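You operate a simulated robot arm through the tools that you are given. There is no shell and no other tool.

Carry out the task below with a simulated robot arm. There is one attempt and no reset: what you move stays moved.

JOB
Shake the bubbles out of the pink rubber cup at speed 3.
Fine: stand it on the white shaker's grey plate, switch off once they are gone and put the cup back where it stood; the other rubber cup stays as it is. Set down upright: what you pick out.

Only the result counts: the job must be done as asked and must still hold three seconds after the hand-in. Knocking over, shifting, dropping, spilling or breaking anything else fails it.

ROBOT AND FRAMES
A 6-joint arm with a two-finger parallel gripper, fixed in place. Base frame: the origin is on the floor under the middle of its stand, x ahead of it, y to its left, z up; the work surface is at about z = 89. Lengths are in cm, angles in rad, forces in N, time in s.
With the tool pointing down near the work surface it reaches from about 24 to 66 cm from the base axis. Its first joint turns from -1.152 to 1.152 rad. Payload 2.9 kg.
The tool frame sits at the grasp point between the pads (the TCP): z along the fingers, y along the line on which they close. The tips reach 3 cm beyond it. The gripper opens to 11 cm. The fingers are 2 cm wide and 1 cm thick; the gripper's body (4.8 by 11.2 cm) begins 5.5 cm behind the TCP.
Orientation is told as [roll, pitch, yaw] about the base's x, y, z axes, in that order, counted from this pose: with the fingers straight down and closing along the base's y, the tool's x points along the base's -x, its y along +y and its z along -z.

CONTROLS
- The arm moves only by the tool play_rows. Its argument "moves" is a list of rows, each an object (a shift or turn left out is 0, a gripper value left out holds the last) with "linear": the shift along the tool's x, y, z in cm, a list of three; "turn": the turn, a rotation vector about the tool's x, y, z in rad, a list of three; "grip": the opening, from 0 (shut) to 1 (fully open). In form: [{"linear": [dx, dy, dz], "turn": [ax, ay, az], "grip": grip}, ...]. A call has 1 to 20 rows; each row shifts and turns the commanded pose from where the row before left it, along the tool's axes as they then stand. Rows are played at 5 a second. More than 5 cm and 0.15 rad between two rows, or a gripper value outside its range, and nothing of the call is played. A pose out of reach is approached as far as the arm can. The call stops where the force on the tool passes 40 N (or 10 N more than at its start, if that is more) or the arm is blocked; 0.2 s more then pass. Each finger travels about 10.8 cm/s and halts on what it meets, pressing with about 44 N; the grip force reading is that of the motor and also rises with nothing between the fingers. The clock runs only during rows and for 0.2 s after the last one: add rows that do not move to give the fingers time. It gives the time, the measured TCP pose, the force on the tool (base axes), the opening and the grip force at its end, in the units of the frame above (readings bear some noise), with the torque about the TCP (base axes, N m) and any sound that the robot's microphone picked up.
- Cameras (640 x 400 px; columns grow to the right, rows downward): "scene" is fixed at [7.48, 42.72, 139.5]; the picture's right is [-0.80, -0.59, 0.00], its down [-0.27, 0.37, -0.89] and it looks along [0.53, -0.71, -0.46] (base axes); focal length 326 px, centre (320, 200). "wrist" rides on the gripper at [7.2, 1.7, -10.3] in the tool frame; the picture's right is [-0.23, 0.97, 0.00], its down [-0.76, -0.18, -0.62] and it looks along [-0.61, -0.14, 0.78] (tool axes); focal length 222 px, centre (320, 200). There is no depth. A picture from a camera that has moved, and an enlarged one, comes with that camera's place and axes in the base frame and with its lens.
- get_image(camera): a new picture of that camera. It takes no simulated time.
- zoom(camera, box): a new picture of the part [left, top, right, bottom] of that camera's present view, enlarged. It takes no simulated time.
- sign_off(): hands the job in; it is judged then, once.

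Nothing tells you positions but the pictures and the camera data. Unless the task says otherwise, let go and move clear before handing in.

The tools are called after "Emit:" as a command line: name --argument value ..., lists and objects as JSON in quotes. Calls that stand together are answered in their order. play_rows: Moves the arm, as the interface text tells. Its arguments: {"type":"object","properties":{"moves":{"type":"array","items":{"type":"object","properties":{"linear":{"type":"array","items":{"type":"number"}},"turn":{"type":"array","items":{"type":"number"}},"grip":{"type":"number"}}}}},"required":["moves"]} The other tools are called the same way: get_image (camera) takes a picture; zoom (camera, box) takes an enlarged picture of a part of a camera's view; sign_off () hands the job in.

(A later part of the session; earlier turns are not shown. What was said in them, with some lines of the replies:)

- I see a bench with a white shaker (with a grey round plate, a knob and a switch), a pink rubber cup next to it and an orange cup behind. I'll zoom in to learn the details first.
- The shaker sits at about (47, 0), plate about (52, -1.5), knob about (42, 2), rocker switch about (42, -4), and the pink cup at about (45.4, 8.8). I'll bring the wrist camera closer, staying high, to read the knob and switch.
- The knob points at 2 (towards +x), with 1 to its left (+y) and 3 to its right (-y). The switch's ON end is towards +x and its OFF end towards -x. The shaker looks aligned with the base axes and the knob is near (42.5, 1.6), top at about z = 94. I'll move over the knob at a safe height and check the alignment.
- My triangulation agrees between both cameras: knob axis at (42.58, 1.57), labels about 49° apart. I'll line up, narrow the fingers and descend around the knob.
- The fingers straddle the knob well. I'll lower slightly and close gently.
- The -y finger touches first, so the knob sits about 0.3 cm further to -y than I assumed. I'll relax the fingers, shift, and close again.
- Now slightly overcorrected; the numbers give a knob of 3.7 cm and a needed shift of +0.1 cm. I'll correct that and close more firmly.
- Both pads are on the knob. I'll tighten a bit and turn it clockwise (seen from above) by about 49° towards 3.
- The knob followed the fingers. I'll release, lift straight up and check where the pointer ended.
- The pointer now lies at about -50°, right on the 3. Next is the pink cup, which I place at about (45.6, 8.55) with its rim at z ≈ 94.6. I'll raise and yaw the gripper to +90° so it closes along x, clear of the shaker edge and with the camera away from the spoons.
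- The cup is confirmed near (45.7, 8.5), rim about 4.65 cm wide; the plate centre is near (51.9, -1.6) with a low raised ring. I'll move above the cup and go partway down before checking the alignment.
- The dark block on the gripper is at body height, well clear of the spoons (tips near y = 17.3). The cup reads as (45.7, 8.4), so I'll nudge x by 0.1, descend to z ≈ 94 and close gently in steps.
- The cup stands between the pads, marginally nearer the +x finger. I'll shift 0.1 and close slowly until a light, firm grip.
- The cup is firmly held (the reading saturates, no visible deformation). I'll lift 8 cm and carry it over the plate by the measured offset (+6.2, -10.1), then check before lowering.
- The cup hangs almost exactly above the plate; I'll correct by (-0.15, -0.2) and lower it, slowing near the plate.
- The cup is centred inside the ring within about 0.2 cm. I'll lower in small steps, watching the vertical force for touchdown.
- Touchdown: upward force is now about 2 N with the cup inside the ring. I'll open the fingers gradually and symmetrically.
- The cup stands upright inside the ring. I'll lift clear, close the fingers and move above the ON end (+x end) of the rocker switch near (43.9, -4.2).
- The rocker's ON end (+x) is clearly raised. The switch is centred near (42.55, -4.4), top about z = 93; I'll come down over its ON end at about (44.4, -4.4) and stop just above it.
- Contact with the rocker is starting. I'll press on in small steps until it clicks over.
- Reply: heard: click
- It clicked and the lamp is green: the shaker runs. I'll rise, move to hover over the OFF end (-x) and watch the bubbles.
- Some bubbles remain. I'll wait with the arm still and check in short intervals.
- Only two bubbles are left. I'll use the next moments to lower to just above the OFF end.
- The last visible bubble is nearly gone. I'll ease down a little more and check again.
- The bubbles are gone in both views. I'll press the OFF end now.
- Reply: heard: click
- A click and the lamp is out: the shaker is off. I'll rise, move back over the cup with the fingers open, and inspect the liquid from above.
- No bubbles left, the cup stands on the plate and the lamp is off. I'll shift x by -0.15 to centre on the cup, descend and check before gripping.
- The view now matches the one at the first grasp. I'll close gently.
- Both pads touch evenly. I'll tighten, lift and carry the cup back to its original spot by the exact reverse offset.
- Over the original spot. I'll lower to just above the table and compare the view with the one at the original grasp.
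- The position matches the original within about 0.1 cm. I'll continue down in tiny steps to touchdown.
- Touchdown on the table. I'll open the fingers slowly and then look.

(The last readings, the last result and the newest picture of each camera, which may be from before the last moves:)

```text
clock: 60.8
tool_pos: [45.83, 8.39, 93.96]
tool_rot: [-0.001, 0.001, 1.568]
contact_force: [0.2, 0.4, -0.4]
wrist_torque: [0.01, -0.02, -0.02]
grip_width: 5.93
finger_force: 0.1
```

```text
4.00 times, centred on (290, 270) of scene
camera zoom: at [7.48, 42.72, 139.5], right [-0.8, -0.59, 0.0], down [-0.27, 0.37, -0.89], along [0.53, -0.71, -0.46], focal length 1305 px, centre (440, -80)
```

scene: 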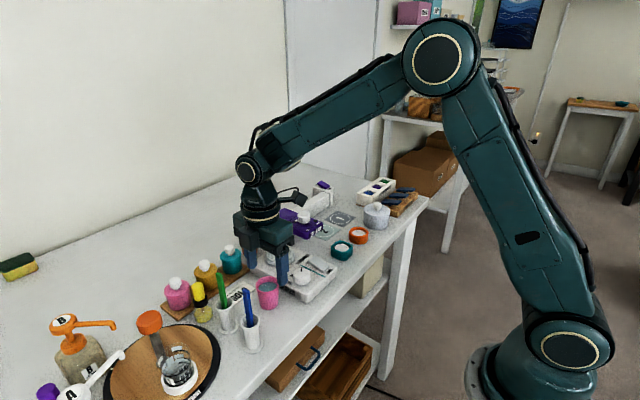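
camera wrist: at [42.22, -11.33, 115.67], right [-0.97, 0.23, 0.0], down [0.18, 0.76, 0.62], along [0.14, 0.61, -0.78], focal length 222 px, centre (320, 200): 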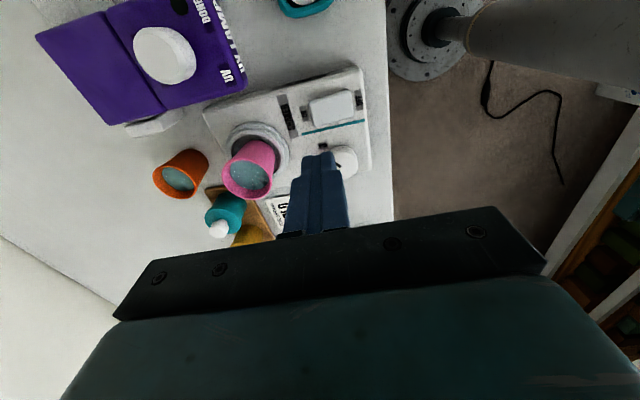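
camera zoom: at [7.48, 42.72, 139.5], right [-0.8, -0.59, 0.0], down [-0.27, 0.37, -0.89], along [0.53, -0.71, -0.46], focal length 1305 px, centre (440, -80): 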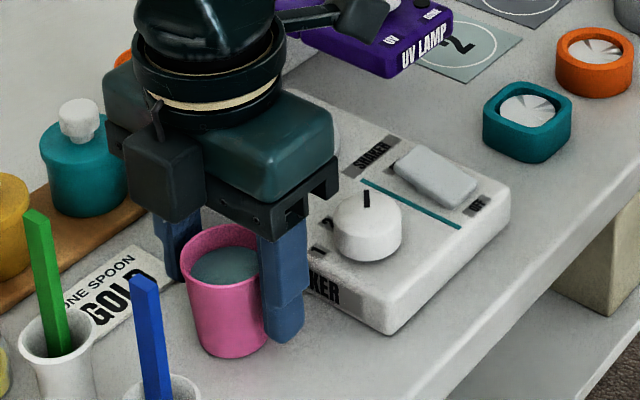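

The cup is free and upright in its old place. I'll open a touch more and lift straight up, then do a final comparison with the starting picture.

Emit:
play_rows --moves '[{"grip": 0.62}, {"linear": [0, 0, -1]}, {"linear": [0, 0, -2]}, {"linear": [0, 0, -4]}, {"linear": [0, 0, -4]}, {"linear": [0, 0, -4]}, {"linear": [4.5, 1, -1]}, {"linear": [4.5, 1, -1]}, {"linear": [0, 0, 0]}]'

Emit:
zoom --camera "scene" --box '[220, 220, 360, 320]'

Emit:
get_image --camera "scene"

Emit:
get_image --camera "wrist"

```text
clock: 62.8
tool_pos: [44.11, -0.65, 111.02]
tool_rot: [0.0, 0.0, 1.572]
contact_force: [-0.4, -0.1, -0.7]
wrist_torque: [0.01, 0.03, -0.01]
grip_width: 6.84
finger_force: 0.0
```

```text
4.00 times, centred on (290, 270) of scene
camera zoom: at [7.48, 42.72, 139.5], right [-0.8, -0.59, 0.0], down [-0.27, 0.37, -0.89], along [0.53, -0.71, -0.46], focal length 1305 px, centre (440, -80)
```

zoom: 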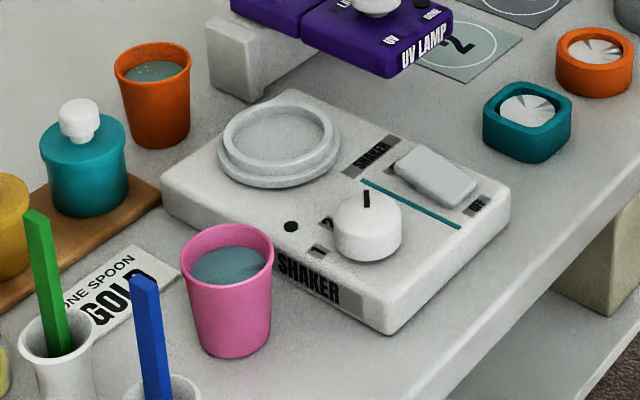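

```text
taken
```

scene: 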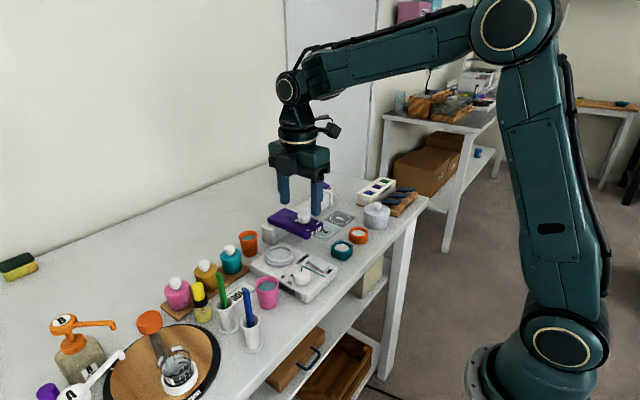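

```text
taken
camera wrist: at [42.52, -7.69, 121.31], right [-0.97, 0.23, 0.0], down [0.18, 0.76, 0.62], along [0.14, 0.61, -0.78], focal length 222 px, centre (320, 200)
```

wrist: 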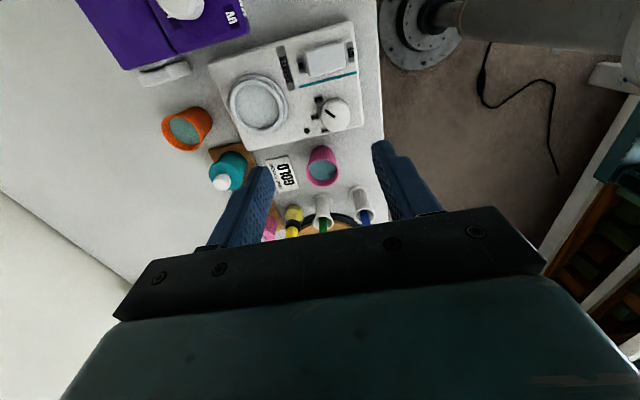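

The pink cup is back within about 0.2 cm of where it started, upright and free of bubbles. The shaker is off, the knob is on 3, and the orange cup and the other items look unmoved. The gripper is empty and clear, so I'm handing in.

Emit:
sign_off

```text
The job is handed in.
```

The pink cup was shaken at speed 3 until no bubbles could be seen, then put back upright within about 0.2 cm of where it stood. I've handed the job in, but no result has come back yet.

- **Shaking:** I turned the knob from 2 to 3, stood the cup on the grey plate and switched on (a click, green lamp). It ran for about 5 seconds; the last visible bubbles went about a second before I switched off. A look from above afterwards showed none left.
- **Switch-off:** the rocker clicked and the lamp went out. I left the knob on 3.
- **Everything else:** the orange cup still has its bubbles and stands where it was. Nothing else looks moved compared with the first picture, and the gripper is empty and clear.
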